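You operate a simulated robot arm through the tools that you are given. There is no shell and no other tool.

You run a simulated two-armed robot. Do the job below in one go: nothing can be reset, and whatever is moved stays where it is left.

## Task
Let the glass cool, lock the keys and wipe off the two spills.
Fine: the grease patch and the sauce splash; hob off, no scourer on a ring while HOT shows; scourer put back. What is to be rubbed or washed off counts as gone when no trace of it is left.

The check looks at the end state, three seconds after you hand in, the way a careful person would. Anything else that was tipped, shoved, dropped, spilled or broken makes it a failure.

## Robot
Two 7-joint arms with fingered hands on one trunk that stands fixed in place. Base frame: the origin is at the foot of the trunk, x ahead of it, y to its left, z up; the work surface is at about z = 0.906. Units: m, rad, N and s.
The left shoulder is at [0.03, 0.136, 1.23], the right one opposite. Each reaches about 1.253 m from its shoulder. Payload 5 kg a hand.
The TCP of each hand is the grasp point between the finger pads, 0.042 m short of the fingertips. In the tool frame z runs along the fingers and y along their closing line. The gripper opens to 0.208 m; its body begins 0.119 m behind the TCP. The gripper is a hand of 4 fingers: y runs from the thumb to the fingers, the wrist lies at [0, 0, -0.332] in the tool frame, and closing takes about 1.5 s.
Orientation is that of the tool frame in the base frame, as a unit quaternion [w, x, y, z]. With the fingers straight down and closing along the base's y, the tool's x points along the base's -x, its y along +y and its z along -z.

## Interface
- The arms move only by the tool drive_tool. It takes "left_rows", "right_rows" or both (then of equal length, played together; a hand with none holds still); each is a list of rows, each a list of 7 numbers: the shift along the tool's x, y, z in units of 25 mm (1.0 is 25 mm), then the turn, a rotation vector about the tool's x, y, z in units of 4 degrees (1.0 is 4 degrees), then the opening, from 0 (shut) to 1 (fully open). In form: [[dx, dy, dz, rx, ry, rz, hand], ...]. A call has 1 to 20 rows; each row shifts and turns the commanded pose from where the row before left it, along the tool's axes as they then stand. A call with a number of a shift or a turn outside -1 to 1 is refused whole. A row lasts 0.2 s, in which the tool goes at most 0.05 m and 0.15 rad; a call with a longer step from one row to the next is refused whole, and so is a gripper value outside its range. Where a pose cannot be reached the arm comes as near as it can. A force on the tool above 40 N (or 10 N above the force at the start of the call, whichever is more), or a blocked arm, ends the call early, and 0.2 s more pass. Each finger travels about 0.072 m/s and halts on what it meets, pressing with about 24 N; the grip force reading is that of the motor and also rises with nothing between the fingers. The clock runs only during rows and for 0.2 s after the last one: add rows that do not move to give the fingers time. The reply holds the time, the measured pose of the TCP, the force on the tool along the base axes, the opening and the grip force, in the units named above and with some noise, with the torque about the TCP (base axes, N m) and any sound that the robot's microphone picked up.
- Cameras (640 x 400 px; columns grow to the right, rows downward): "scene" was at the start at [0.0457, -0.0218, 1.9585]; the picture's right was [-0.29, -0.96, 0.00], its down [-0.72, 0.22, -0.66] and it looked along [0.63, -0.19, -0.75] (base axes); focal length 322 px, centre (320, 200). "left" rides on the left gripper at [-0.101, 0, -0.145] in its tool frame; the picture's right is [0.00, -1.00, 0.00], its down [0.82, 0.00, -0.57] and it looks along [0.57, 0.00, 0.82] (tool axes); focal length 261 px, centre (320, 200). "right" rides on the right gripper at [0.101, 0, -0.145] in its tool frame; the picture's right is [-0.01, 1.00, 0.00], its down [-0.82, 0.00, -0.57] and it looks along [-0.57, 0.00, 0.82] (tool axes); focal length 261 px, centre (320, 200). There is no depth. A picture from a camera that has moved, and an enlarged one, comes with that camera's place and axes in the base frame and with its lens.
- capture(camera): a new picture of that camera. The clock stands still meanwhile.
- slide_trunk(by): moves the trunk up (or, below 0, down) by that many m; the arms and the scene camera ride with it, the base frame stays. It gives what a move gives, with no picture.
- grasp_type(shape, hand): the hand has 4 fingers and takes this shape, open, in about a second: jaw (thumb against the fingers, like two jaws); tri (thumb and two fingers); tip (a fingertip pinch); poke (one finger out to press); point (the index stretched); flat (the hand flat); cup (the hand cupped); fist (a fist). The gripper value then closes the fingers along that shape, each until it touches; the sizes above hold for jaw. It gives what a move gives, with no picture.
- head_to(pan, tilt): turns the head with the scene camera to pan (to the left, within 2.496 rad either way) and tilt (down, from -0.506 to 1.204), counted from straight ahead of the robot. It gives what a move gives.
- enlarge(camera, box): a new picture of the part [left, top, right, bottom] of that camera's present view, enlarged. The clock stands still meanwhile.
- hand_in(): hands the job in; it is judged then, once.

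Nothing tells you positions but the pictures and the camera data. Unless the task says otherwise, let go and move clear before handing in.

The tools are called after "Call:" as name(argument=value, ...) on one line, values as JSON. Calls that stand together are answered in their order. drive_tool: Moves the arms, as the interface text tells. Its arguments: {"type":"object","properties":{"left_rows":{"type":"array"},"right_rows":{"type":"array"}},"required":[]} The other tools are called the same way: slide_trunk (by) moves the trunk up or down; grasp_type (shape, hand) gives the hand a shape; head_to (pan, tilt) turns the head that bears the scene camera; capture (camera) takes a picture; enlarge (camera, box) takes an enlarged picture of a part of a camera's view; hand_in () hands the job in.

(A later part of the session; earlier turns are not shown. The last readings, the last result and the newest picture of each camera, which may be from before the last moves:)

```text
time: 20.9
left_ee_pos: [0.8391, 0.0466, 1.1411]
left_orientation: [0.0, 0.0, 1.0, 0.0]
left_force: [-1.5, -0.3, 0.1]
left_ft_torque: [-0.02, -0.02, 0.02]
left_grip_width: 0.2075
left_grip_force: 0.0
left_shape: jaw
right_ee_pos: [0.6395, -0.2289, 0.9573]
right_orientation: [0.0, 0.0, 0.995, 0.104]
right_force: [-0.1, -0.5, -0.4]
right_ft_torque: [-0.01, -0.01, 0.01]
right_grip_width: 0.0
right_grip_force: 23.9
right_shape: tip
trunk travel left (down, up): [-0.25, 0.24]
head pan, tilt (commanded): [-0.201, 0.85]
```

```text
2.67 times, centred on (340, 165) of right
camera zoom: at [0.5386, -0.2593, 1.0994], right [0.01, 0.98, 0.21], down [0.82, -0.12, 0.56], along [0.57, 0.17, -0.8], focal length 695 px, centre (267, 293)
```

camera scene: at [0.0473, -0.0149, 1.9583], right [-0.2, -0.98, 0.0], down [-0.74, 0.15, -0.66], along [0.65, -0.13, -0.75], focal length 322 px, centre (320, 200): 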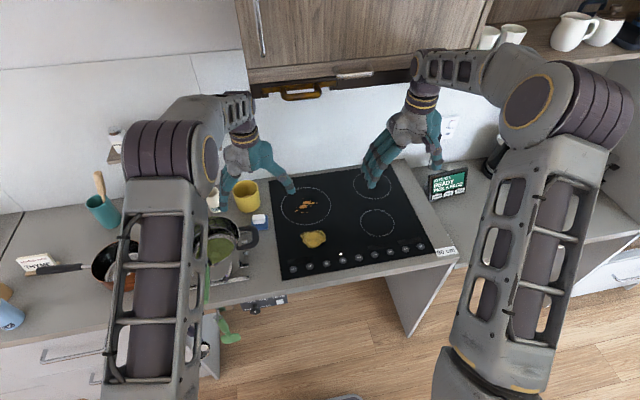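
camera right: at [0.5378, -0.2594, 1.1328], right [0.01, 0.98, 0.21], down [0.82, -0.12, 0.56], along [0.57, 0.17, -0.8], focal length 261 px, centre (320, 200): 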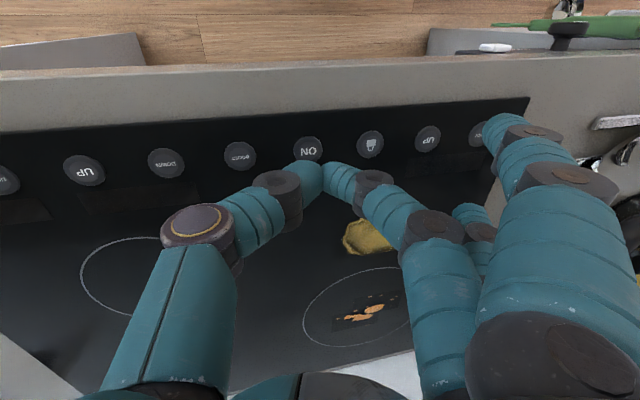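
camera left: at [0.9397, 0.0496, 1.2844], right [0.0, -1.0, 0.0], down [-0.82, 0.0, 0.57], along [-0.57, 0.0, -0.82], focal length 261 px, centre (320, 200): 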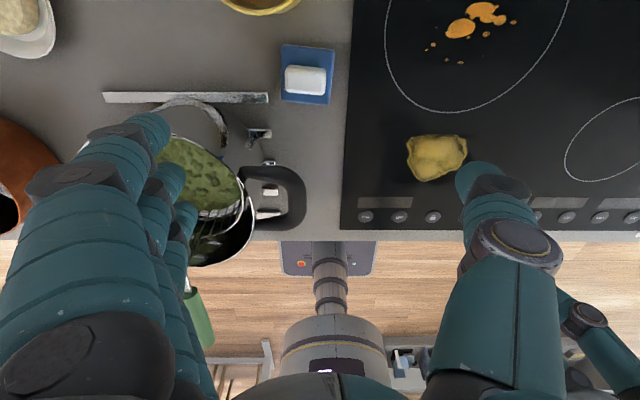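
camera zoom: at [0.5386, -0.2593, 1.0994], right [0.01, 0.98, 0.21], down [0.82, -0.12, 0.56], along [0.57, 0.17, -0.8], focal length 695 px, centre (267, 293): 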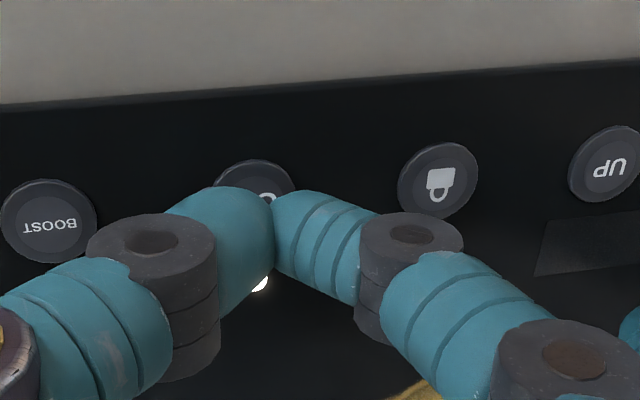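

The tip is just above ON with no contact yet. I'll continue in 2 mm steps.

Call:
drive_tool(right_rows=[[0, -0.05, 0.08, 0, 0, 0, 0], [0, -0.017, 0.08, 0, 0, 0, 0], [0, -0.017, 0.08, 0, 0, 0, 0]])

Call:
enlarge(camera="scene", box=[270, 200, 440, 290])

```text
time: 21.7
left_ee_pos: [0.839, 0.0472, 1.1396]
left_orientation: [0.0, 0.0, 1.0, 0.001]
left_force: [-0.5, 0.6, 0.9]
left_ft_torque: [-0.03, -0.02, 0.0]
left_grip_width: 0.2075
left_grip_force: 0.0
left_shape: jaw
right_ee_pos: [0.6396, -0.2298, 0.9517]
right_orientation: [0.001, 0.0, 0.995, 0.104]
right_force: [-1.2, -5.1, 16.1]
right_ft_torque: [-0.26, 0.11, -0.01]
right_grip_width: 0.0
right_grip_force: 23.9
right_shape: tip
trunk travel left (down, up): [-0.25, 0.24]
head pan, tilt (commanded): [-0.201, 0.85]
```

```text
3.76 times, centred on (355, 245) of scene
camera zoom: at [0.0458, -0.0151, 1.9584], right [-0.2, -0.98, 0.0], down [-0.74, 0.15, -0.66], along [0.65, -0.13, -0.75], focal length 1211 px, centre (188, 31)
```

zoom: 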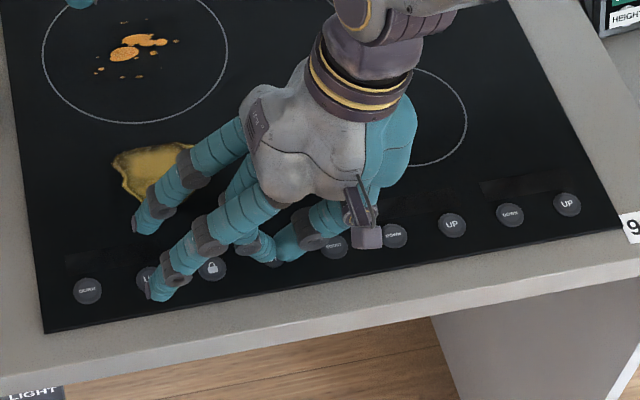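

The key took about 16 N. I'll lift off and look at the light and the displays.

Call:
drive_tool(right_rows=[[0, 0.207, -0.978, 0, 0, 0, 0], [0, 0.207, -0.978, 0, 0, 0, 0], [0, 0, 0, 0, 0, 0, 0]])

Call:
enlarge(camera="scene", box=[270, 200, 440, 290])

Call:
capture(camera="right")

```text
time: 22.5
left_ee_pos: [0.8397, 0.0485, 1.1402]
left_orientation: [0.0, 0.0, 1.0, 0.001]
left_force: [0.2, -0.4, 0.1]
left_ft_torque: [0.02, 0.04, 0.03]
left_grip_width: 0.208
left_grip_force: 0.1
left_shape: jaw
right_ee_pos: [0.6409, -0.2295, 1.0]
right_orientation: [0.0, 0.0, 0.994, 0.105]
right_force: [0.1, 0.4, 0.2]
right_ft_torque: [0.01, 0.0, 0.01]
right_grip_width: 0.0
right_grip_force: 24.0
right_shape: tip
trunk travel left (down, up): [-0.25, 0.24]
head pan, tilt (commanded): [-0.201, 0.85]
```

```text
3.76 times, centred on (355, 245) of scene
camera zoom: at [0.0481, -0.0149, 1.9581], right [-0.2, -0.98, 0.0], down [-0.74, 0.15, -0.66], along [0.65, -0.13, -0.75], focal length 1211 px, centre (188, 31)
```

zoom: 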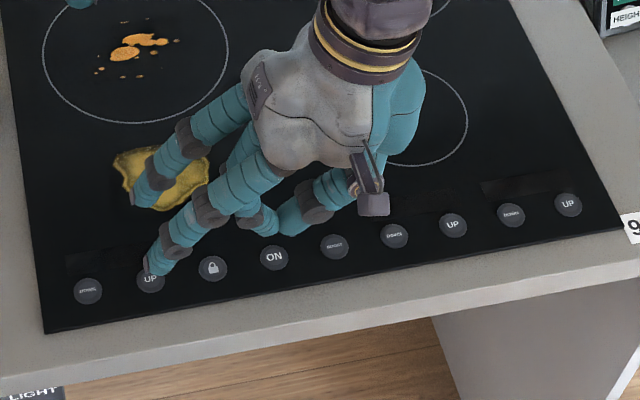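

```text
taken
camera right: at [0.5398, -0.2598, 1.142], right [0.01, 0.98, 0.21], down [0.82, -0.12, 0.56], along [0.57, 0.17, -0.8], focal length 261 px, centre (320, 200)
```

right: 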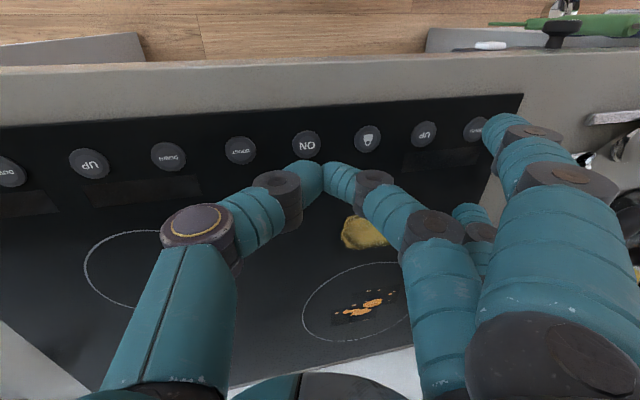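

The LED may be hidden behind the pinch, so I'll move across to above the lock key (y ≈ −0.160) and look again.

Call:
drive_tool(right_rows=[[0, 0.809, 0.171, 0, 0, 0, 0], [0, 0.809, 0.171, 0, 0, 0, 0], [0, 0.809, 0.171, 0, 0, 0, 0], [0, 0, 0, 0, 0, 0, 0]])

Call:
enlarge(camera="scene", box=[270, 200, 440, 290])

Call:
enlarge(camera="right", box=[120, 60, 500, 240])

```text
time: 23.5
left_ee_pos: [0.8388, 0.0473, 1.1405]
left_orientation: [0.0, 0.0, 1.0, 0.0]
left_force: [-0.2, -0.1, 0.6]
left_ft_torque: [0.08, 0.0, 0.01]
left_grip_width: 0.2078
left_grip_force: 0.1
left_shape: jaw
right_ee_pos: [0.6388, -0.1689, 1.0005]
right_orientation: [0.0, -0.001, 0.995, 0.104]
right_force: [-0.6, -1.0, 0.2]
right_ft_torque: [0.04, -0.05, 0.0]
right_grip_width: 0.0
right_grip_force: 24.1
right_shape: tip
trunk travel left (down, up): [-0.25, 0.24]
head pan, tilt (commanded): [-0.201, 0.85]
```

```text
3.76 times, centred on (355, 245) of scene
camera zoom: at [0.0472, -0.0157, 1.9582], right [-0.2, -0.98, 0.0], down [-0.74, 0.15, -0.66], along [0.65, -0.13, -0.75], focal length 1211 px, centre (188, 31)
```

zoom: 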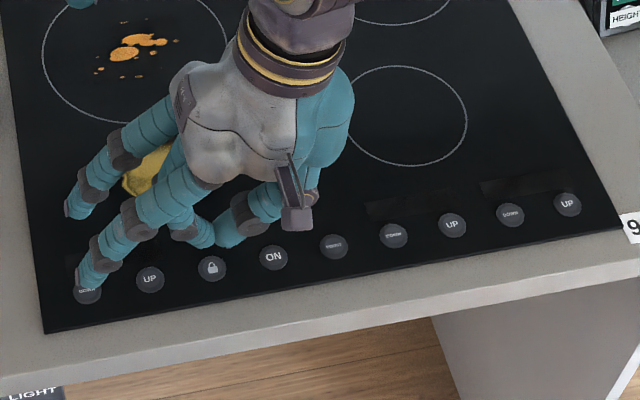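

```text
1.68 times, centred on (310, 150) of right
camera zoom: at [0.5384, -0.198, 1.1426], right [0.01, 0.98, 0.21], down [0.82, -0.12, 0.56], along [0.57, 0.17, -0.8], focal length 439 px, centre (337, 284)
```

zoom: 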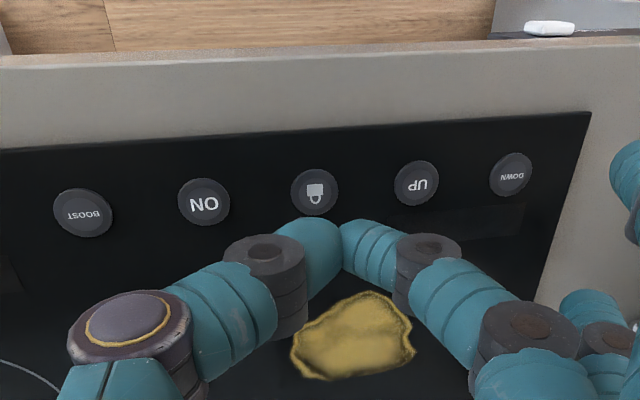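

The light isn't visible, but the thumb nearly covers that spot, so I'll raise the hand to be certain.

Call:
drive_tool(right_rows=[[0, 0.207, -0.978, 0, 0, 0, 0], [0, 0.207, -0.978, 0, 0, 0, 0], [0, 0.207, -0.978, 0, 0, 0, 0], [0, 0, 0, 0, 0, 0, 0]])

Call:
enlarge(camera="scene", box=[270, 200, 440, 290])

Call:
capture(camera="right")

```text
time: 24.5
left_ee_pos: [0.8398, 0.0484, 1.1395]
left_orientation: [0.001, 0.001, 1.0, 0.0]
left_force: [-0.2, -0.6, -0.1]
left_ft_torque: [0.01, 0.0, -0.01]
left_grip_width: 0.2081
left_grip_force: 0.0
left_shape: jaw
right_ee_pos: [0.6412, -0.1668, 1.0758]
right_orientation: [-0.001, 0.0, 0.995, 0.104]
right_force: [0.7, -0.2, -0.5]
right_ft_torque: [0.03, 0.04, -0.01]
right_grip_width: 0.0002
right_grip_force: 24.1
right_shape: tip
trunk travel left (down, up): [-0.25, 0.24]
head pan, tilt (commanded): [-0.201, 0.85]
```

```text
3.76 times, centred on (355, 245) of scene
camera zoom: at [0.0481, -0.015, 1.9581], right [-0.2, -0.98, 0.0], down [-0.74, 0.15, -0.66], along [0.65, -0.13, -0.75], focal length 1211 px, centre (188, 31)
```

zoom: 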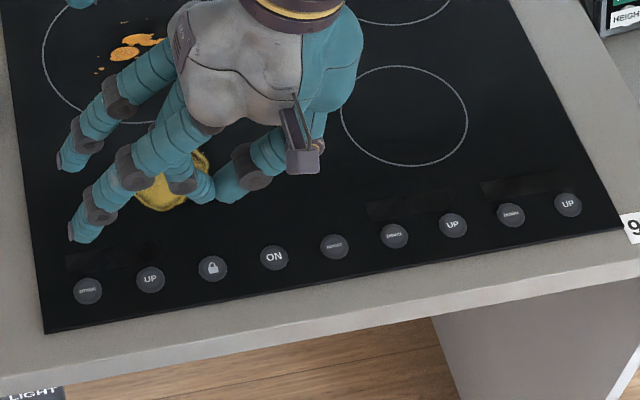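

```text
taken
camera right: at [0.54, -0.197, 1.2173], right [0.01, 0.98, 0.21], down [0.82, -0.12, 0.56], along [0.57, 0.17, -0.8], focal length 261 px, centre (320, 200)
```

right: 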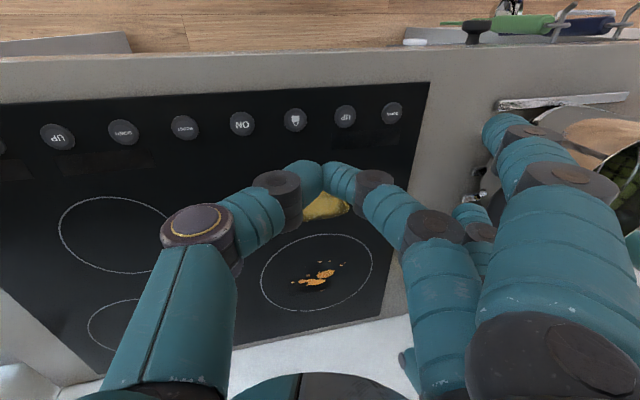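

The light is out and all displays are dark, so the hob is off. Now I'll press the lock key at about (0.639, −0.161) the same way.

Call:
drive_tool(right_rows=[[0.05, -0.307, 0.978, 0, 0, 0, 0], [0, -0.207, 0.978, 0, 0, 0, 0], [0, -0.207, 0.978, 0, 0, 0, 0], [0, -0.207, 0.978, 0, 0, 0, 0], [0, -0.104, 0.489, 0, 0, 0, 0], [0, -0.041, 0.196, 0, 0, 0, 0], [0, 0, 0, 0, 0, 0, 0]])

Call:
enlarge(camera="right", box=[220, 90, 460, 240])

```text
time: 26.1
left_ee_pos: [0.8388, 0.0489, 1.1406]
left_orientation: [0.0, 0.0, 1.0, 0.0]
left_force: [-0.9, 0.5, -0.4]
left_ft_torque: [-0.02, -0.01, -0.02]
left_grip_width: 0.2077
left_grip_force: 0.0
left_shape: jaw
right_ee_pos: [0.638, -0.1705, 0.9575]
right_orientation: [0.0, 0.001, 0.995, 0.105]
right_force: [0.4, 0.2, 0.4]
right_ft_torque: [-0.01, -0.01, 0.02]
right_grip_width: 0.0
right_grip_force: 23.8
right_shape: tip
trunk travel left (down, up): [-0.25, 0.24]
head pan, tilt (commanded): [-0.201, 0.85]
```

```text
2.67 times, centred on (340, 165) of right
camera zoom: at [0.5368, -0.2003, 1.099], right [0.01, 0.98, 0.21], down [0.82, -0.12, 0.56], along [0.57, 0.17, -0.8], focal length 695 px, centre (267, 293)
```

zoom: 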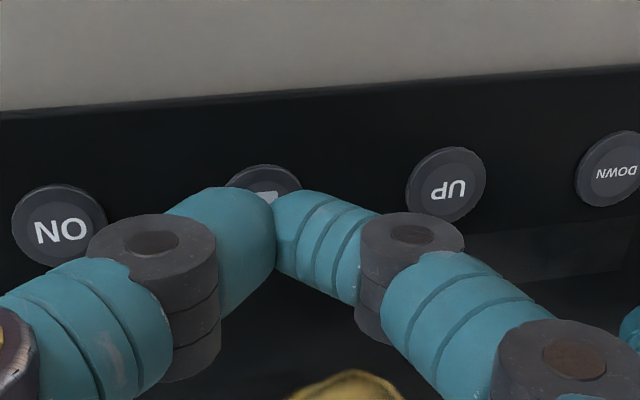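

The tip is right above the lock key. I'll press it now.

Call:
drive_tool(right_rows=[[0, -0.017, 0.08, 0, 0, 0, 0], [0, -0.017, 0.08, 0, 0, 0, 0], [0, -0.017, 0.08, 0, 0, 0, 0], [0, 0, 0, 0, 0, 0, 0]])

Call:
enlarge(camera="right", box=[120, 60, 500, 240])

Call:
enlarge(camera="scene", box=[270, 200, 440, 290])

```text
time: 27.1
left_ee_pos: [0.8384, 0.0479, 1.1406]
left_orientation: [-0.001, 0.0, 1.0, 0.0]
left_force: [0.3, -0.1, 0.3]
left_ft_torque: [0.0, -0.05, 0.01]
left_grip_width: 0.2077
left_grip_force: 0.1
left_shape: jaw
right_ee_pos: [0.6379, -0.1707, 0.9523]
right_orientation: [0.001, 0.0, 0.995, 0.104]
right_force: [-1.8, -3.3, 11.7]
right_ft_torque: [-0.19, 0.09, 0.0]
right_grip_width: 0.0003
right_grip_force: 23.9
right_shape: tip
trunk travel left (down, up): [-0.25, 0.24]
head pan, tilt (commanded): [-0.201, 0.85]
```

```text
1.68 times, centred on (310, 150) of right
camera zoom: at [0.5376, -0.2004, 1.094], right [0.01, 0.98, 0.21], down [0.82, -0.12, 0.56], along [0.57, 0.17, -0.8], focal length 439 px, centre (337, 284)
```

zoom: 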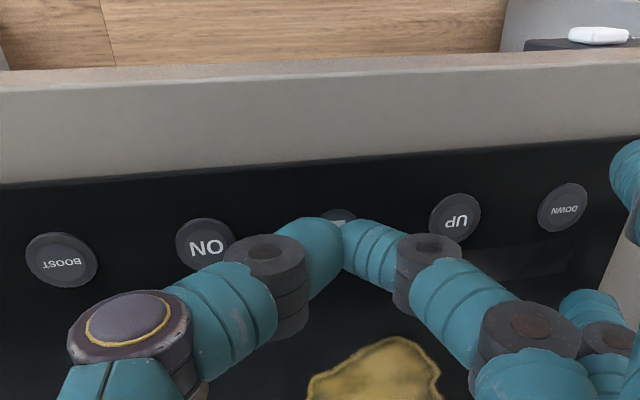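

```text
3.76 times, centred on (355, 245) of scene
camera zoom: at [0.0461, -0.0149, 1.9583], right [-0.2, -0.98, 0.0], down [-0.74, 0.15, -0.66], along [0.65, -0.13, -0.75], focal length 1211 px, centre (188, 31)
```

zoom: 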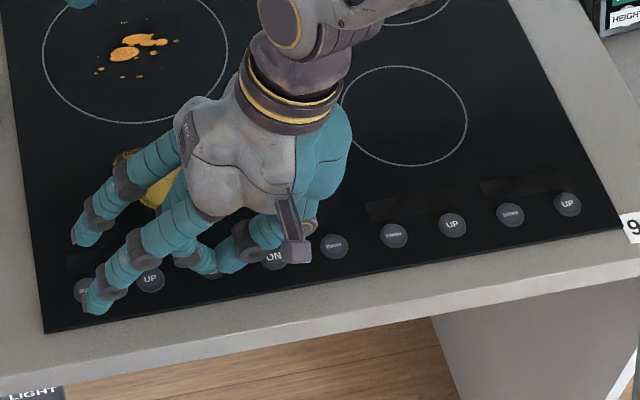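

The key took about 12 N for around a second. I'll lift off and look for a lock indication.

Call:
drive_tool(right_rows=[[0, 0.207, -0.978, 0, 0, 0, 0], [0, 0.207, -0.978, 0, 0, 0, 0], [0, 0.207, -0.978, 0, 0, 0, 0], [0, 0.207, -0.978, 0, 0, 0, 0], [0, 0.207, -0.978, 0, 0, 0, 0], [0, 0, 0, 0, 0, 0, 0]])

Call:
enlarge(camera="scene", box=[270, 200, 440, 290])

Call:
enlarge(camera="right", box=[120, 60, 500, 240])

```text
time: 28.5
left_ee_pos: [0.8389, 0.0477, 1.1394]
left_orientation: [0.0, 0.0, 1.0, 0.001]
left_force: [0.0, 0.4, -0.3]
left_ft_torque: [0.0, 0.03, -0.04]
left_grip_width: 0.2078
left_grip_force: 0.0
left_shape: jaw
right_ee_pos: [0.6387, -0.1706, 1.0754]
right_orientation: [0.0, 0.001, 0.994, 0.105]
right_force: [-0.5, 0.6, 0.1]
right_ft_torque: [0.05, 0.03, 0.01]
right_grip_width: 0.0
right_grip_force: 24.2
right_shape: tip
trunk travel left (down, up): [-0.25, 0.24]
head pan, tilt (commanded): [-0.201, 0.85]
```

```text
3.76 times, centred on (355, 245) of scene
camera zoom: at [0.0478, -0.015, 1.9581], right [-0.2, -0.98, 0.0], down [-0.74, 0.15, -0.66], along [0.65, -0.13, -0.75], focal length 1211 px, centre (188, 31)
```

zoom: 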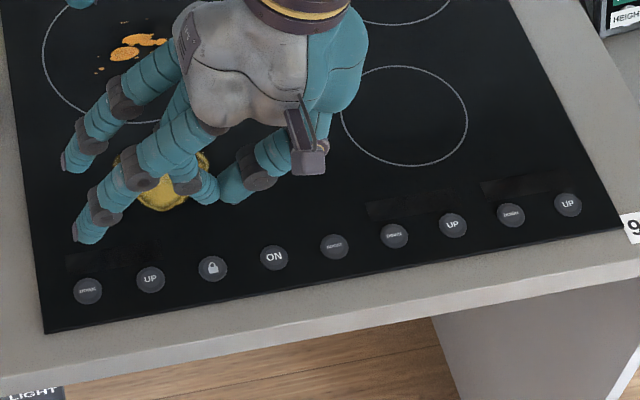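

```text
1.68 times, centred on (310, 150) of right
camera zoom: at [0.5383, -0.2006, 1.2175], right [0.01, 0.98, 0.21], down [0.82, -0.12, 0.56], along [0.57, 0.17, -0.8], focal length 439 px, centre (337, 284)
```

zoom: 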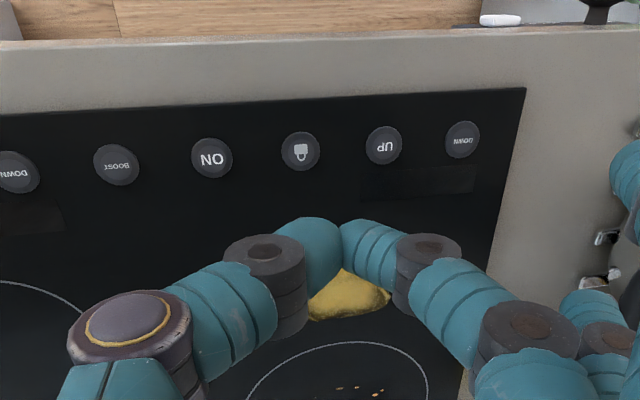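

No lock sign has shown after that roughly one-second press, and such keys often need a long hold. I'll press again and hold for about 4 s.

Call:
drive_tool(right_rows=[[0, -0.207, 0.978, 0, 0, 0, 0], [0, -0.207, 0.978, 0, 0, 0, 0], [0, -0.207, 0.978, 0, 0, 0, 0], [0, -0.207, 0.978, 0, 0, 0, 0], [0, -0.145, 0.685, 0, 0, 0, 0], [0, -0.021, 0.098, 0, 0, 0, 0], [0, -0.021, 0.098, 0, 0, 0, 0], [0, -0.012, 0.06, 0, 0, 0, 0], [0, 0, 0, 0, 0, 0, 0], [0, 0, 0, 0, 0, 0, 0], [0, 0, 0, 0, 0, 0, 0], [0, 0, 0, 0, 0, 0, 0], [0, 0, 0, 0, 0, 0, 0], [0, 0, 0, 0, 0, 0, 0], [0, 0, 0, 0, 0, 0, 0], [0, 0, 0, 0, 0, 0, 0], [0, 0, 0, 0, 0, 0, 0], [0, 0, 0, 0, 0, 0, 0]])

Call:
enlarge(camera="right", box=[120, 60, 500, 240])

Call:
enlarge(camera="scene", box=[270, 200, 440, 290])

```text
time: 32.3
left_ee_pos: [0.8393, 0.047, 1.14]
left_orientation: [0.001, 0.0, 1.0, -0.001]
left_force: [-0.6, 0.9, 0.2]
left_ft_torque: [0.02, -0.01, -0.04]
left_grip_width: 0.2077
left_grip_force: 0.1
left_shape: jaw
right_ee_pos: [0.6391, -0.1718, 0.9521]
right_orientation: [0.0, 0.0, 0.994, 0.105]
right_force: [1.1, -5.8, 12.6]
right_ft_torque: [-0.29, -0.03, -0.02]
right_grip_width: 0.0
right_grip_force: 23.9
right_shape: tip
trunk travel left (down, up): [-0.25, 0.24]
head pan, tilt (commanded): [-0.201, 0.85]
```

```text
1.68 times, centred on (310, 150) of right
camera zoom: at [0.538, -0.2011, 1.0942], right [0.01, 0.98, 0.21], down [0.82, -0.12, 0.56], along [0.57, 0.17, -0.8], focal length 439 px, centre (337, 284)
```

zoom: 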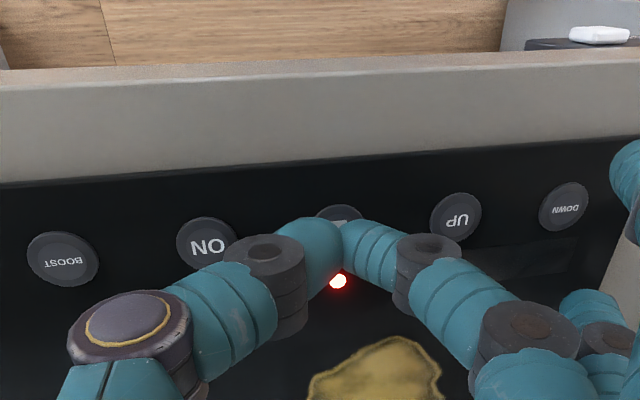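

```text
3.76 times, centred on (355, 245) of scene
camera zoom: at [0.0465, -0.0151, 1.9582], right [-0.2, -0.98, 0.0], down [-0.74, 0.15, -0.66], along [0.65, -0.13, -0.75], focal length 1211 px, centre (188, 31)
```

zoom: 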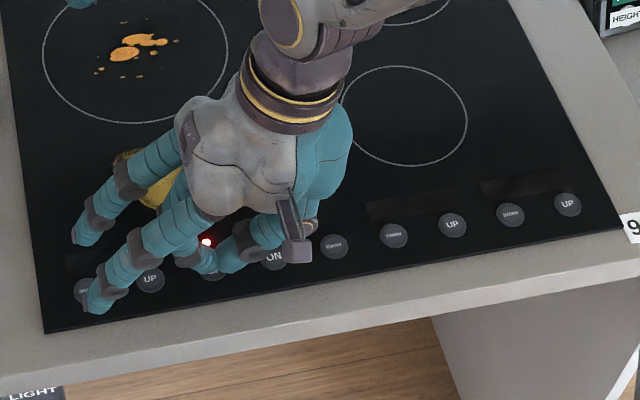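

A red light above the lock key came on with the long hold, so the keys are locked. I'll lift straight off and move the right hand well clear to the right.

Call:
drive_tool(right_rows=[[0, 0.207, -0.978, 0, 0, 0, 0], [0, 0.207, -0.978, 0, 0, 0, 0], [0, 0.207, -0.978, 0, 0, 0, 0], [0, 0.207, -0.978, 0, 0, 0, 0], [0, 0.207, -0.978, 0, 0, 0, 0], [0, 0.207, -0.978, 0, 0, 0, 0], [0, 0.207, -0.978, 1, 0, 0, 0], [0, 0, -1, 1, 0, 0, 0], [0, -1, 0, 1, 0, 0, 0], [0, -1, 0, 0, 0, 0, 0], [0, -1, 0, 0, 0, 0, 0], [0, -1, 0, 0, 0, 0, 0], [0, -1, 0, 0, 0, 0, 0], [0, -1, 0, 0, 0, 0, 0], [0, -1, 0, 0, 0, 0, 0], [0, -1, 0, 0, 0, 0, 0], [0, -1, 0, 0, 0, 0, 0], [0, 0, 0, 0, 0, 0, 0]])

Call:
enlarge(camera="scene", box=[200, 150, 450, 290])

Call:
enlarge(camera="scene", box=[270, 200, 440, 290])

```text
time: 36.1
left_ee_pos: [0.8404, 0.0484, 1.1396]
left_orientation: [0.0, 0.0, 1.0, 0.0]
left_force: [-0.1, 0.3, 0.9]
left_ft_torque: [-0.06, 0.03, -0.02]
left_grip_width: 0.2077
left_grip_force: 0.0
left_shape: jaw
right_ee_pos: [0.6403, -0.3985, 1.1488]
right_orientation: [-0.001, 0.0, 1.0, 0.0]
right_force: [-0.3, 0.1, 0.7]
right_ft_torque: [-0.03, 0.01, 0.02]
right_grip_width: 0.0
right_grip_force: 24.3
right_shape: tip
trunk travel left (down, up): [-0.25, 0.24]
head pan, tilt (commanded): [-0.201, 0.85]
```

```text
2.56 times, centred on (325, 220) of scene
camera zoom: at [0.0474, -0.0139, 1.9582], right [-0.2, -0.98, 0.0], down [-0.74, 0.15, -0.66], along [0.65, -0.13, -0.75], focal length 824 px, centre (307, 149)
```

zoom: 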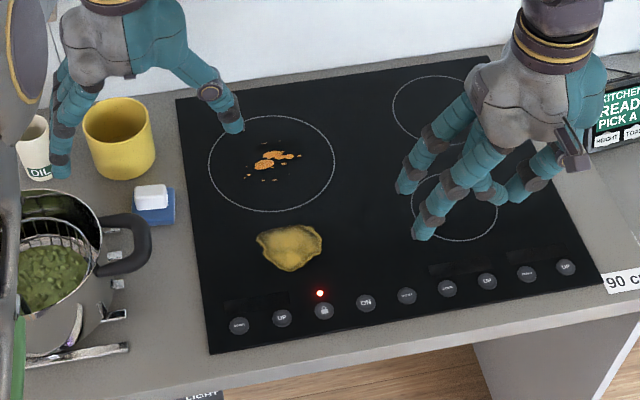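

```text
3.76 times, centred on (355, 245) of scene
camera zoom: at [0.0474, -0.0139, 1.9582], right [-0.2, -0.98, 0.0], down [-0.74, 0.15, -0.66], along [0.65, -0.13, -0.75], focal length 1211 px, centre (188, 31)
```

zoom: 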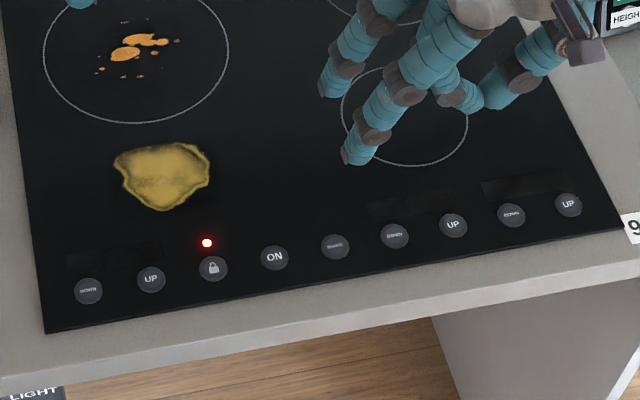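

The hob is off (white light out), locked (red light on), and no HOT is showing. Now the left hand goes for the scourer: I'll half-close the fingers first to clear the pot and mug, then line up above the white grip block at about (0.877, 0.067).

Call:
drive_tool(left_rows=[[0, 0, 0, 0, 0, 0, 0.5], [0, 0, 0, 0, 0, 0, 0.5], [0, 0, 0, 0, 0, 0, 0.5], [0, 0, 0, 0, 0, 0, 0.5], [-0.5, 0.26, 0.6, 0, 0, 0, 0.5], [-0.5, 0.26, 0.6, 0, 0, 0, 0.5], [-0.5, 0.26, 0.6, 0, 0, 0, 0.5], [0, 0, 0.6, 0, 0, 0.6, 0.5], [0, 0, 0.6, 0, 0, 0.57, 0.5], [0, 0, 0, 0, 0, 0, 0.5], [0, 0, 0, 0, 0, 0, 0.5]])

Call:
capture(camera="left")

Call:
enlarge(camera="scene", box=[190, 150, 310, 260])

```text
time: 38.5
left_ee_pos: [0.8768, 0.0655, 1.0669]
left_orientation: [0.0, 0.041, 0.999, 0.001]
left_force: [0.2, -0.3, 0.1]
left_ft_torque: [0.01, 0.01, 0.0]
left_grip_width: 0.1048
left_grip_force: 0.0
left_shape: jaw
right_ee_pos: [0.6416, -0.4, 1.1471]
right_orientation: [-0.001, 0.0, 1.0, 0.0]
right_force: [0.7, -0.4, -0.8]
right_ft_torque: [-0.01, 0.03, 0.04]
right_grip_width: 0.0
right_grip_force: 24.3
right_shape: tip
trunk travel left (down, up): [-0.25, 0.24]
head pan, tilt (commanded): [-0.201, 0.85]
```

```text
taken
camera left: at [0.9769, 0.0591, 1.2113], right [-0.08, -1.0, 0.0], down [-0.82, 0.06, 0.57], along [-0.57, 0.04, -0.82], focal length 261 px, centre (320, 200)
```

left: 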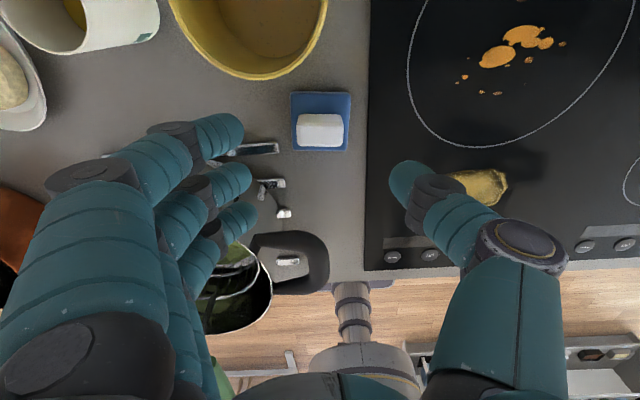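

```text
3.64 times, centred on (250, 205) of scene
camera zoom: at [0.0474, -0.0148, 1.9582], right [-0.2, -0.98, 0.0], down [-0.74, 0.15, -0.66], along [0.65, -0.13, -0.75], focal length 1170 px, centre (574, 182)
```

zoom: 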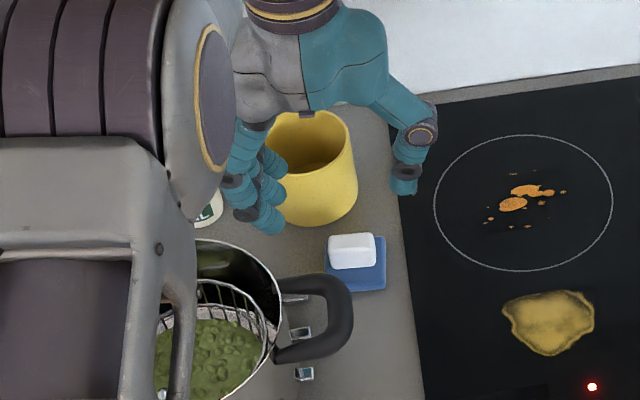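

The hand is aligned with the scourer. A metal strip end lies near (0.848, 0.12), where my fingers will come down, so I'll look at it closely first.

Call:
enlarge(camera="left", box=[190, 80, 370, 240])

Call:
enlarge(camera="scene", box=[225, 195, 300, 260])

```text
2.50 times, centred on (280, 160) of left
camera zoom: at [0.9769, 0.0591, 1.2113], right [-0.08, -1.0, 0.0], down [-0.82, 0.06, 0.57], along [-0.57, 0.04, -0.82], focal length 652 px, centre (420, 300)
```

zoom: 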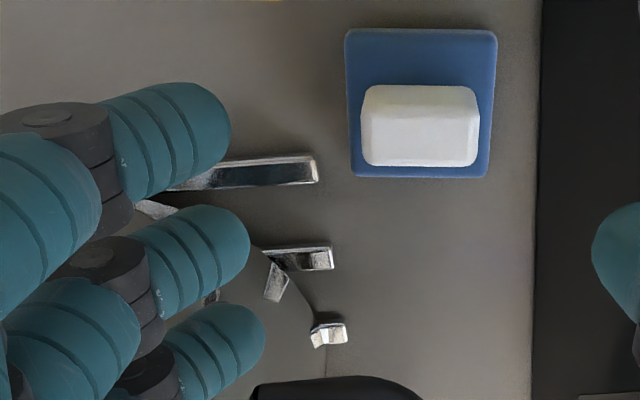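

```text
6.15 times, centred on (262, 228) of scene
camera zoom: at [0.0474, -0.0148, 1.9582], right [-0.2, -0.98, 0.0], down [-0.74, 0.15, -0.66], along [0.65, -0.13, -0.75], focal length 1980 px, centre (674, 31)
```

zoom: 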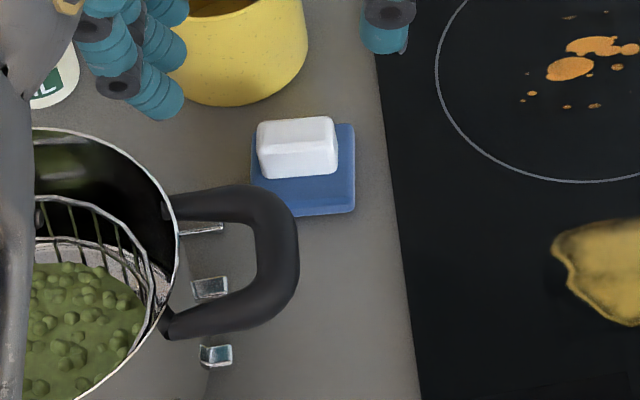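

The bars look low and the block is exactly in the hand's mid-plane. I'll narrow the opening to about 7 cm so the fingers stay clear of the bar end, then descend to just above the blue pad.

Call:
drive_tool(left_rows=[[0, 0, 0, 0, 0, 0, 0.33], [0, 0, 0, 0, 0, 0, 0.33], [0, 0, 0, 0, 0, 0, 0.33], [0, 0, 0.8, 0, 0, 0, 0.33], [0, 0, 0.8, 0, 0, 0, 0.33], [0, 0, 0.8, 0, 0, 0, 0.33], [0, 0, 0.6, 0, 0, 0, 0.33], [0, 0, 0.4, 0, 0, 0, 0.33], [0, 0, 0, 0, 0, 0, 0.33], [0, 0, 0, 0, 0, 0, 0.33]])

Call:
capture(camera="left")

Call:
enlarge(camera="scene", box=[205, 150, 305, 240])

```text
time: 40.7
left_ee_pos: [0.8787, 0.0662, 0.9811]
left_orientation: [0.0, 0.041, 0.999, 0.0]
left_force: [0.1, 0.0, 0.6]
left_ft_torque: [-0.01, 0.03, -0.01]
left_grip_width: 0.0692
left_grip_force: 0.0
left_shape: jaw
right_ee_pos: [0.6397, -0.4, 1.149]
right_orientation: [0.0, 0.0, 1.0, 0.0]
right_force: [1.0, -0.1, 0.5]
right_ft_torque: [0.01, 0.01, 0.03]
right_grip_width: 0.0
right_grip_force: 23.5
right_shape: tip
trunk travel left (down, up): [-0.25, 0.24]
head pan, tilt (commanded): [-0.201, 0.85]
```

```text
taken
camera left: at [0.9775, 0.0593, 1.1259], right [-0.08, -1.0, 0.0], down [-0.82, 0.06, 0.57], along [-0.57, 0.04, -0.82], focal length 261 px, centre (320, 200)
```

left: 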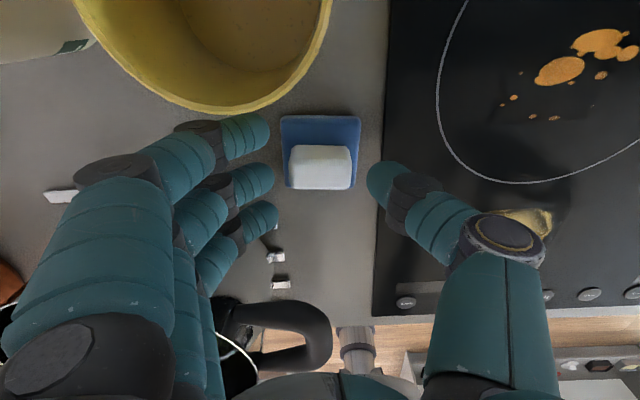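

```text
4.44 times, centred on (255, 195) of scene
camera zoom: at [0.0473, -0.0148, 1.9582], right [-0.2, -0.98, 0.0], down [-0.74, 0.15, -0.66], along [0.65, -0.13, -0.75], focal length 1430 px, centre (609, 222)
```

zoom: 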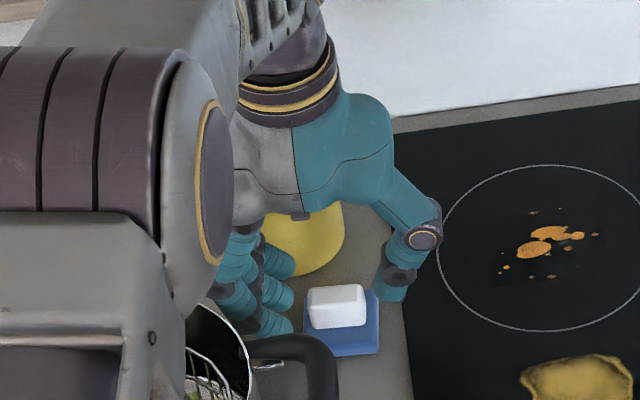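

The fingers straddle the white block with clearance on both sides. I'll do the last 18 mm slowly.

Call:
drive_tool(left_rows=[[0, 0, 0.3, 0, 0, 0, 0.33], [0, 0, 0.3, 0, 0, 0, 0.33], [0, 0, 0.1, 0, 0, 0, 0.33], [0, 0, 0, 0, 0, 0, 0.33]])

Call:
enlarge(camera="left", box=[220, 90, 420, 230])

```text
time: 41.7
left_ee_pos: [0.8779, 0.0651, 0.9638]
left_orientation: [0.0, 0.041, 0.999, 0.0]
left_force: [0.0, -0.9, 0.6]
left_ft_torque: [-0.02, 0.01, -0.02]
left_grip_width: 0.0693
left_grip_force: 0.0
left_shape: jaw
right_ee_pos: [0.6396, -0.3996, 1.15]
right_orientation: [0.0, 0.0, 1.0, 0.0]
right_force: [1.4, -0.5, 0.4]
right_ft_torque: [0.01, -0.03, 0.01]
right_grip_width: 0.0
right_grip_force: 23.9
right_shape: tip
trunk travel left (down, up): [-0.25, 0.24]
head pan, tilt (commanded): [-0.201, 0.85]
```

```text
2.86 times, centred on (320, 160) of left
camera zoom: at [0.9771, 0.0587, 1.1086], right [-0.08, -1.0, 0.0], down [-0.82, 0.06, 0.57], along [-0.57, 0.04, -0.82], focal length 745 px, centre (320, 314)
```

zoom: 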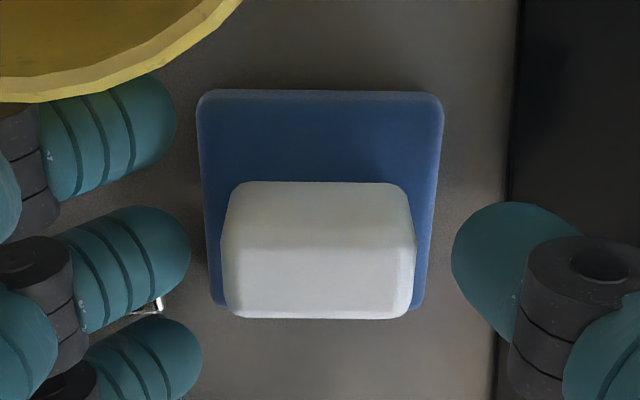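

The block is centred between thumb and middle finger. I'll close on it gently, then check the grip.

Call:
drive_tool(left_rows=[[0, 0, 0, 0, 0, 0, 0.22], [0, 0, 0, 0, 0, 0, 0.15], [0, 0, 0, 0, 0, 0, 0.1], [0, 0, 0, 0, 0, 0, 0.1], [0, 0, 0, 0, 0, 0, 0.1], [0, 0, 0, 0, 0, 0, 0.1]])

Call:
enlarge(camera="left", box=[220, 90, 420, 230])

```text
time: 43.1
left_ee_pos: [0.8767, 0.0649, 0.9653]
left_orientation: [0.001, 0.042, 0.999, -0.001]
left_force: [0.4, -2.8, 5.1]
left_ft_torque: [-0.01, -0.06, -0.03]
left_grip_width: 0.0224
left_grip_force: 23.7
left_shape: jaw
right_ee_pos: [0.6396, -0.4, 1.149]
right_orientation: [0.0, 0.0, 1.0, 0.0]
right_force: [-0.4, 0.2, -0.6]
right_ft_torque: [-0.01, -0.01, -0.04]
right_grip_width: 0.0
right_grip_force: 23.9
right_shape: tip
trunk travel left (down, up): [-0.25, 0.24]
head pan, tilt (commanded): [-0.201, 0.85]
```

```text
2.86 times, centred on (320, 160) of left
camera zoom: at [0.9768, 0.058, 1.1096], right [-0.08, -1.0, 0.0], down [-0.82, 0.06, 0.57], along [-0.57, 0.04, -0.82], focal length 745 px, centre (320, 314)
```

zoom: 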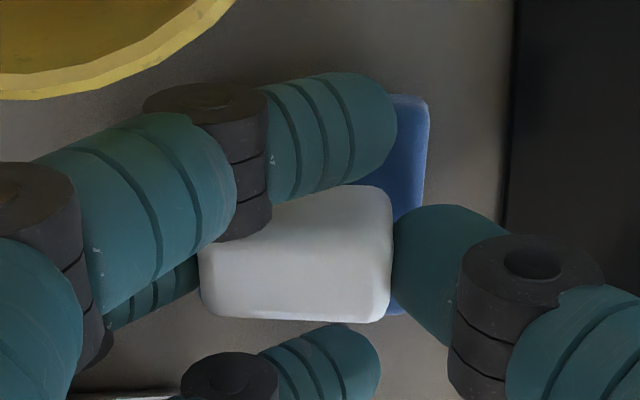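

The grip holds at 24 N, though the block shifted a few millimetres toward +y. I'll lift 3 cm and see whether the blue part comes along.

Call:
drive_tool(left_rows=[[0, 0, -0.3, 0, 0, 0, 0.1], [0, 0, -0.4, 0, 0, 0, 0.1], [0, 0, -0.5, 0, 0, 0, 0.1], [0, 0, 0, 0, 0, 0, 0.1]])

Call:
enlarge(camera="left", box=[220, 90, 420, 230])

Call:
enlarge(camera="scene", box=[205, 150, 305, 240])

```text
time: 44.1
left_ee_pos: [0.8768, 0.0668, 0.9939]
left_orientation: [0.0, 0.041, 0.999, 0.0]
left_force: [0.9, -0.1, -0.5]
left_ft_torque: [-0.02, 0.02, -0.01]
left_grip_width: 0.0213
left_grip_force: 24.0
left_shape: jaw
right_ee_pos: [0.6403, -0.3993, 1.149]
right_orientation: [0.0, 0.0, 1.0, 0.0]
right_force: [0.5, -0.4, 0.1]
right_ft_torque: [0.02, 0.01, 0.01]
right_grip_width: 0.0
right_grip_force: 24.2
right_shape: tip
trunk travel left (down, up): [-0.25, 0.24]
head pan, tilt (commanded): [-0.201, 0.85]
```

```text
2.86 times, centred on (320, 160) of left
camera zoom: at [0.9765, 0.059, 1.1389], right [-0.08, -1.0, 0.0], down [-0.82, 0.06, 0.57], along [-0.57, 0.04, -0.82], focal length 745 px, centre (320, 314)
```

zoom: 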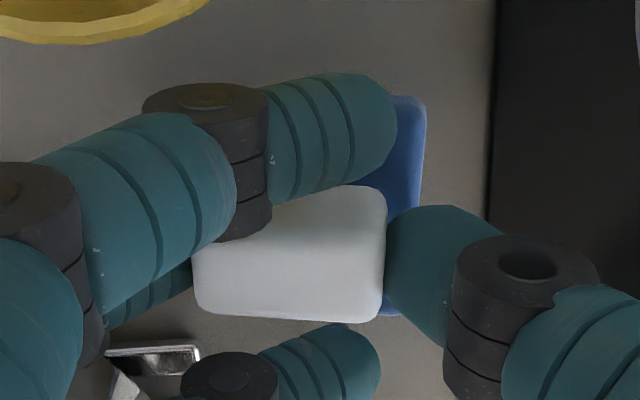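

```text
4.44 times, centred on (255, 195) of scene
camera zoom: at [0.0476, -0.0149, 1.9581], right [-0.2, -0.98, 0.0], down [-0.74, 0.15, -0.66], along [0.65, -0.13, -0.75], focal length 1430 px, centre (609, 222)
```

zoom: 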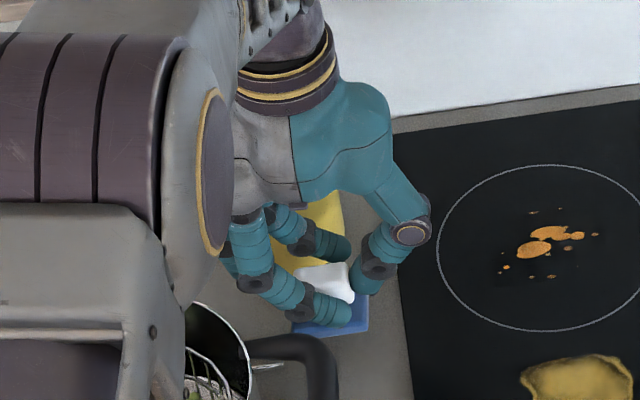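

The whole scourer lifts together: the white block is its grip and the blue part its pad. The HOT panel is still dark, so I'll carry it low over to the sauce splash at about (0.935, −0.13) and check before pressing.

Call:
drive_tool(left_rows=[[-0.082, -0.997, 0, 0, 0, 0, 0.1], [-0.082, -0.997, 0, 0, 0, 0, 0.1], [-0.082, -0.997, 0, 0, 0, 0, 0.1], [-0.082, -0.997, 0, 0, 0, 0, 0.1], [-0.082, -0.997, 0, 0, 0, 0, 0.1], [-0.815, -0.495, 0, 0, 0, 0, 0.1], [-0.815, -0.495, 0, 0, 0, 0, 0.1], [-0.815, -0.495, 0, 0, 0, 0, 0.1], [0, 0, 0, 0, 0, 0, 0.1], [0, 0, 0, 0, 0, 0, 0.1]])

Call:
capture(camera="left")

Call:
enlarge(camera="scene", box=[200, 150, 450, 290])

Call:
capture(camera="right")

```text
time: 46.3
left_ee_pos: [0.9049, -0.0857, 0.9954]
left_orientation: [0.0, 0.041, 0.999, 0.001]
left_force: [0.4, -0.2, -1.0]
left_ft_torque: [-0.01, -0.01, -0.01]
left_grip_width: 0.0213
left_grip_force: 24.1
left_shape: jaw
left hand out of reach, approached as far as the arm can: row 7, 8
right_ee_pos: [0.6411, -0.4004, 1.1488]
right_orientation: [-0.001, 0.0, 1.0, 0.0]
right_force: [-0.9, 0.1, 0.0]
right_ft_torque: [-0.01, -0.04, 0.01]
right_grip_width: 0.0
right_grip_force: 24.0
right_shape: tip
trunk travel left (down, up): [-0.25, 0.24]
head pan, tilt (commanded): [-0.201, 0.85]
```

```text
taken
camera left: at [1.0048, -0.092, 1.1391], right [-0.08, -1.0, 0.0], down [-0.82, 0.06, 0.57], along [-0.57, 0.04, -0.82], focal length 261 px, centre (320, 200)
```

left: 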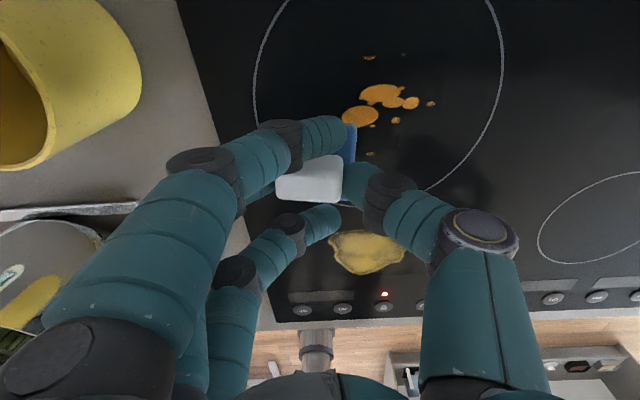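

```text
2.56 times, centred on (325, 220) of scene
camera zoom: at [0.0467, -0.0147, 1.9582], right [-0.2, -0.98, 0.0], down [-0.74, 0.15, -0.66], along [0.65, -0.13, -0.75], focal length 824 px, centre (307, 149)
```

zoom: 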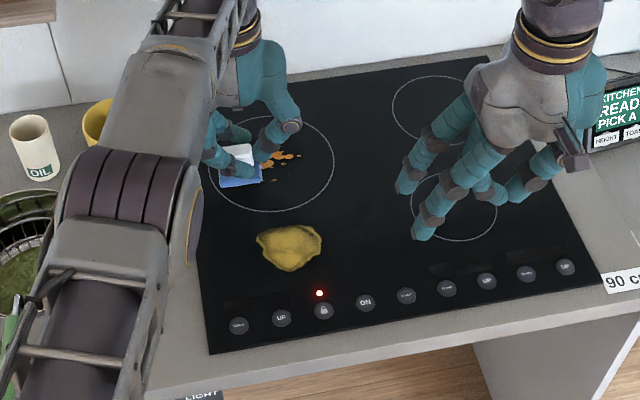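

```text
taken
camera right: at [0.5391, -0.3991, 1.2943], right [0.01, 1.0, 0.0], down [0.82, 0.0, 0.57], along [0.57, 0.0, -0.82], focal length 261 px, centre (320, 200)
```

right: 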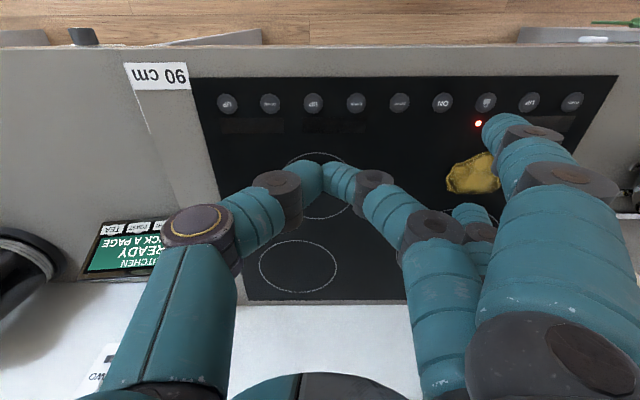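

The vertical left hand runs out of reach just short of the far sauce droplets (x ≈ 0.98). I'll do the grease first with this grasp, since it is well within reach, and move to just left of the grease patch over clean glass.

Call:
drive_tool(left_rows=[[0.989, 0.22, 0, 0, 0, 0, 0.1], [0.989, 0.22, 0, 0, 0, 0, 0.1], [0.989, 0.22, 0, 0, 0, 0, 0.1], [0.989, 0.22, 0, 0, 0, 0, 0.1], [0.989, 0.22, 0, 0, 0, 0, 0.1], [0.989, 0.22, 0, 0, 0, 0, 0.1], [0, 0, 0, 0, 0, 0, 0.1], [0, 0, 0, 0, 0, 0, 0.1]])

Call:
capture(camera="left")

Call:
enlarge(camera="scene", box=[230, 150, 400, 280])

```text
time: 48.1
left_ee_pos: [0.7598, -0.0401, 0.9939]
left_orientation: [0.0, 0.041, 0.999, 0.0]
left_force: [-0.6, -0.1, -0.7]
left_ft_torque: [0.0, -0.02, -0.01]
left_grip_width: 0.0216
left_grip_force: 23.8
left_shape: jaw
right_ee_pos: [0.64, -0.3995, 1.15]
right_orientation: [-0.001, 0.0, 1.0, 0.0]
right_force: [-0.2, -0.1, 0.4]
right_ft_torque: [-0.03, -0.05, 0.0]
right_grip_width: 0.0
right_grip_force: 23.9
right_shape: tip
trunk travel left (down, up): [-0.25, 0.24]
head pan, tilt (commanded): [-0.201, 0.85]
```

```text
taken
camera left: at [0.8589, -0.0474, 1.1394], right [-0.08, -1.0, 0.0], down [-0.82, 0.06, 0.57], along [-0.57, 0.04, -0.82], focal length 261 px, centre (320, 200)
```

left: 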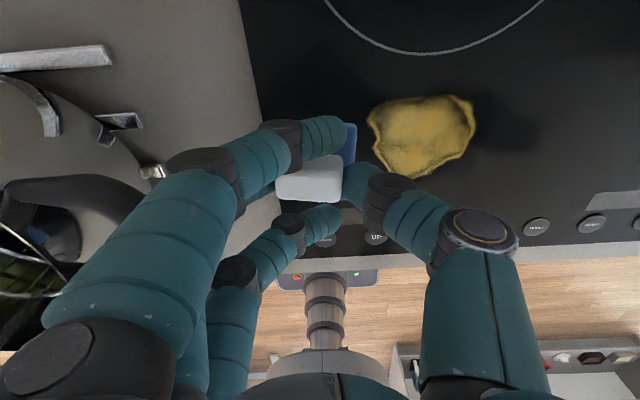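

```text
3.08 times, centred on (315, 215) of scene
camera zoom: at [0.0465, -0.0147, 1.9582], right [-0.2, -0.98, 0.0], down [-0.74, 0.15, -0.66], along [0.65, -0.13, -0.75], focal length 990 px, centre (335, 154)
```

zoom: 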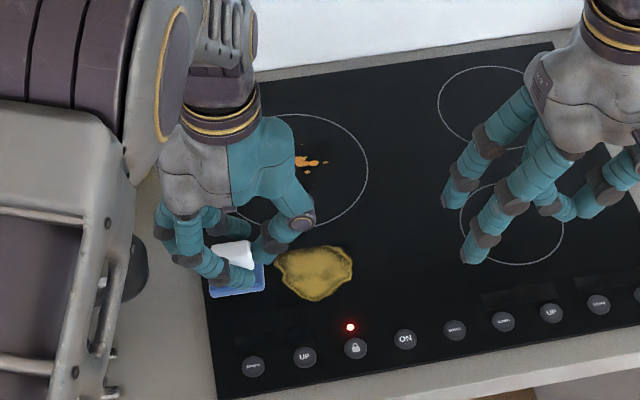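

I'm just left of the grease patch. I'll move 25 mm forward, then lower the pad onto the clean glass beside it in small steps and feel for contact.

Call:
drive_tool(left_rows=[[-0.997, -0.1, 0, 0, 0, 0, 0.1], [0, 0, 0.4, 0, 0, 0, 0.1], [0, 0, 0.3, 0, 0, 0, 0.1], [0, 0, 0.1, 0, 0, 0, 0.1], [0, 0, 0.1, 0, 0, 0, 0.1], [0, 0, 0, 0, 0, 0, 0.1]])

Call:
enlarge(camera="left", box=[220, 80, 480, 230])

```text
time: 49.5
left_ee_pos: [0.7844, -0.0453, 0.9728]
left_orientation: [0.0, 0.04, 0.999, 0.0]
left_force: [-0.8, -1.1, 4.7]
left_ft_torque: [0.13, -0.01, -0.03]
left_grip_width: 0.0217
left_grip_force: 24.2
left_shape: jaw
right_ee_pos: [0.6406, -0.3989, 1.1506]
right_orientation: [-0.001, 0.001, 1.0, 0.0]
right_force: [-0.6, -0.2, 0.4]
right_ft_torque: [-0.03, -0.01, -0.02]
right_grip_width: 0.0
right_grip_force: 23.9
right_shape: tip
trunk travel left (down, up): [-0.25, 0.24]
head pan, tilt (commanded): [-0.201, 0.85]
```

```text
2.46 times, centred on (350, 155) of left
camera zoom: at [0.8834, -0.0521, 1.1166], right [-0.08, -1.0, 0.0], down [-0.82, 0.06, 0.57], along [-0.57, 0.04, -0.82], focal length 642 px, centre (246, 311)
```

zoom: 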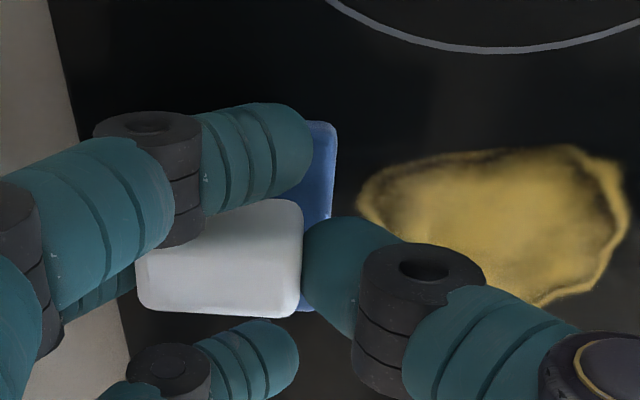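

The pad touches the glass at its +y edge because it is slightly rolled in the grip. I'll press a few more millimetres so it settles flat.

Call:
drive_tool(left_rows=[[0, 0, 0.08, 0, 0, 0, 0.1], [0, 0, 0.08, 0, 0, 0, 0.1], [0, 0, 0, 0, 0, 0, 0.1]])

Call:
enlarge(camera="left", box=[220, 80, 480, 230])

```text
time: 50.3
left_ee_pos: [0.7839, -0.0463, 0.9689]
left_orientation: [0.001, 0.041, 0.999, 0.0]
left_force: [-1.3, -4.7, 12.8]
left_ft_torque: [0.24, 0.01, -0.01]
left_grip_width: 0.0228
left_grip_force: 24.6
left_shape: jaw
right_ee_pos: [0.6401, -0.4005, 1.1492]
right_orientation: [0.0, 0.0, 1.0, -0.001]
right_force: [-0.9, -0.4, -0.7]
right_ft_torque: [0.0, -0.01, 0.02]
right_grip_width: 0.0003
right_grip_force: 23.7
right_shape: tip
trunk travel left (down, up): [-0.25, 0.24]
head pan, tilt (commanded): [-0.201, 0.85]
```

```text
2.46 times, centred on (350, 155) of left
camera zoom: at [0.8833, -0.0533, 1.113], right [-0.08, -1.0, 0.0], down [-0.82, 0.06, 0.57], along [-0.57, 0.04, -0.82], focal length 642 px, centre (246, 311)
```

zoom: 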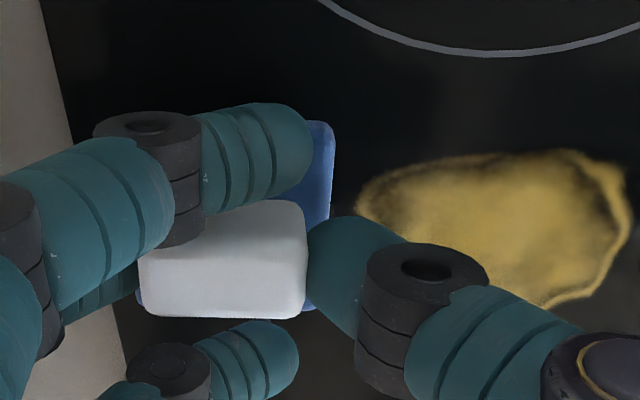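

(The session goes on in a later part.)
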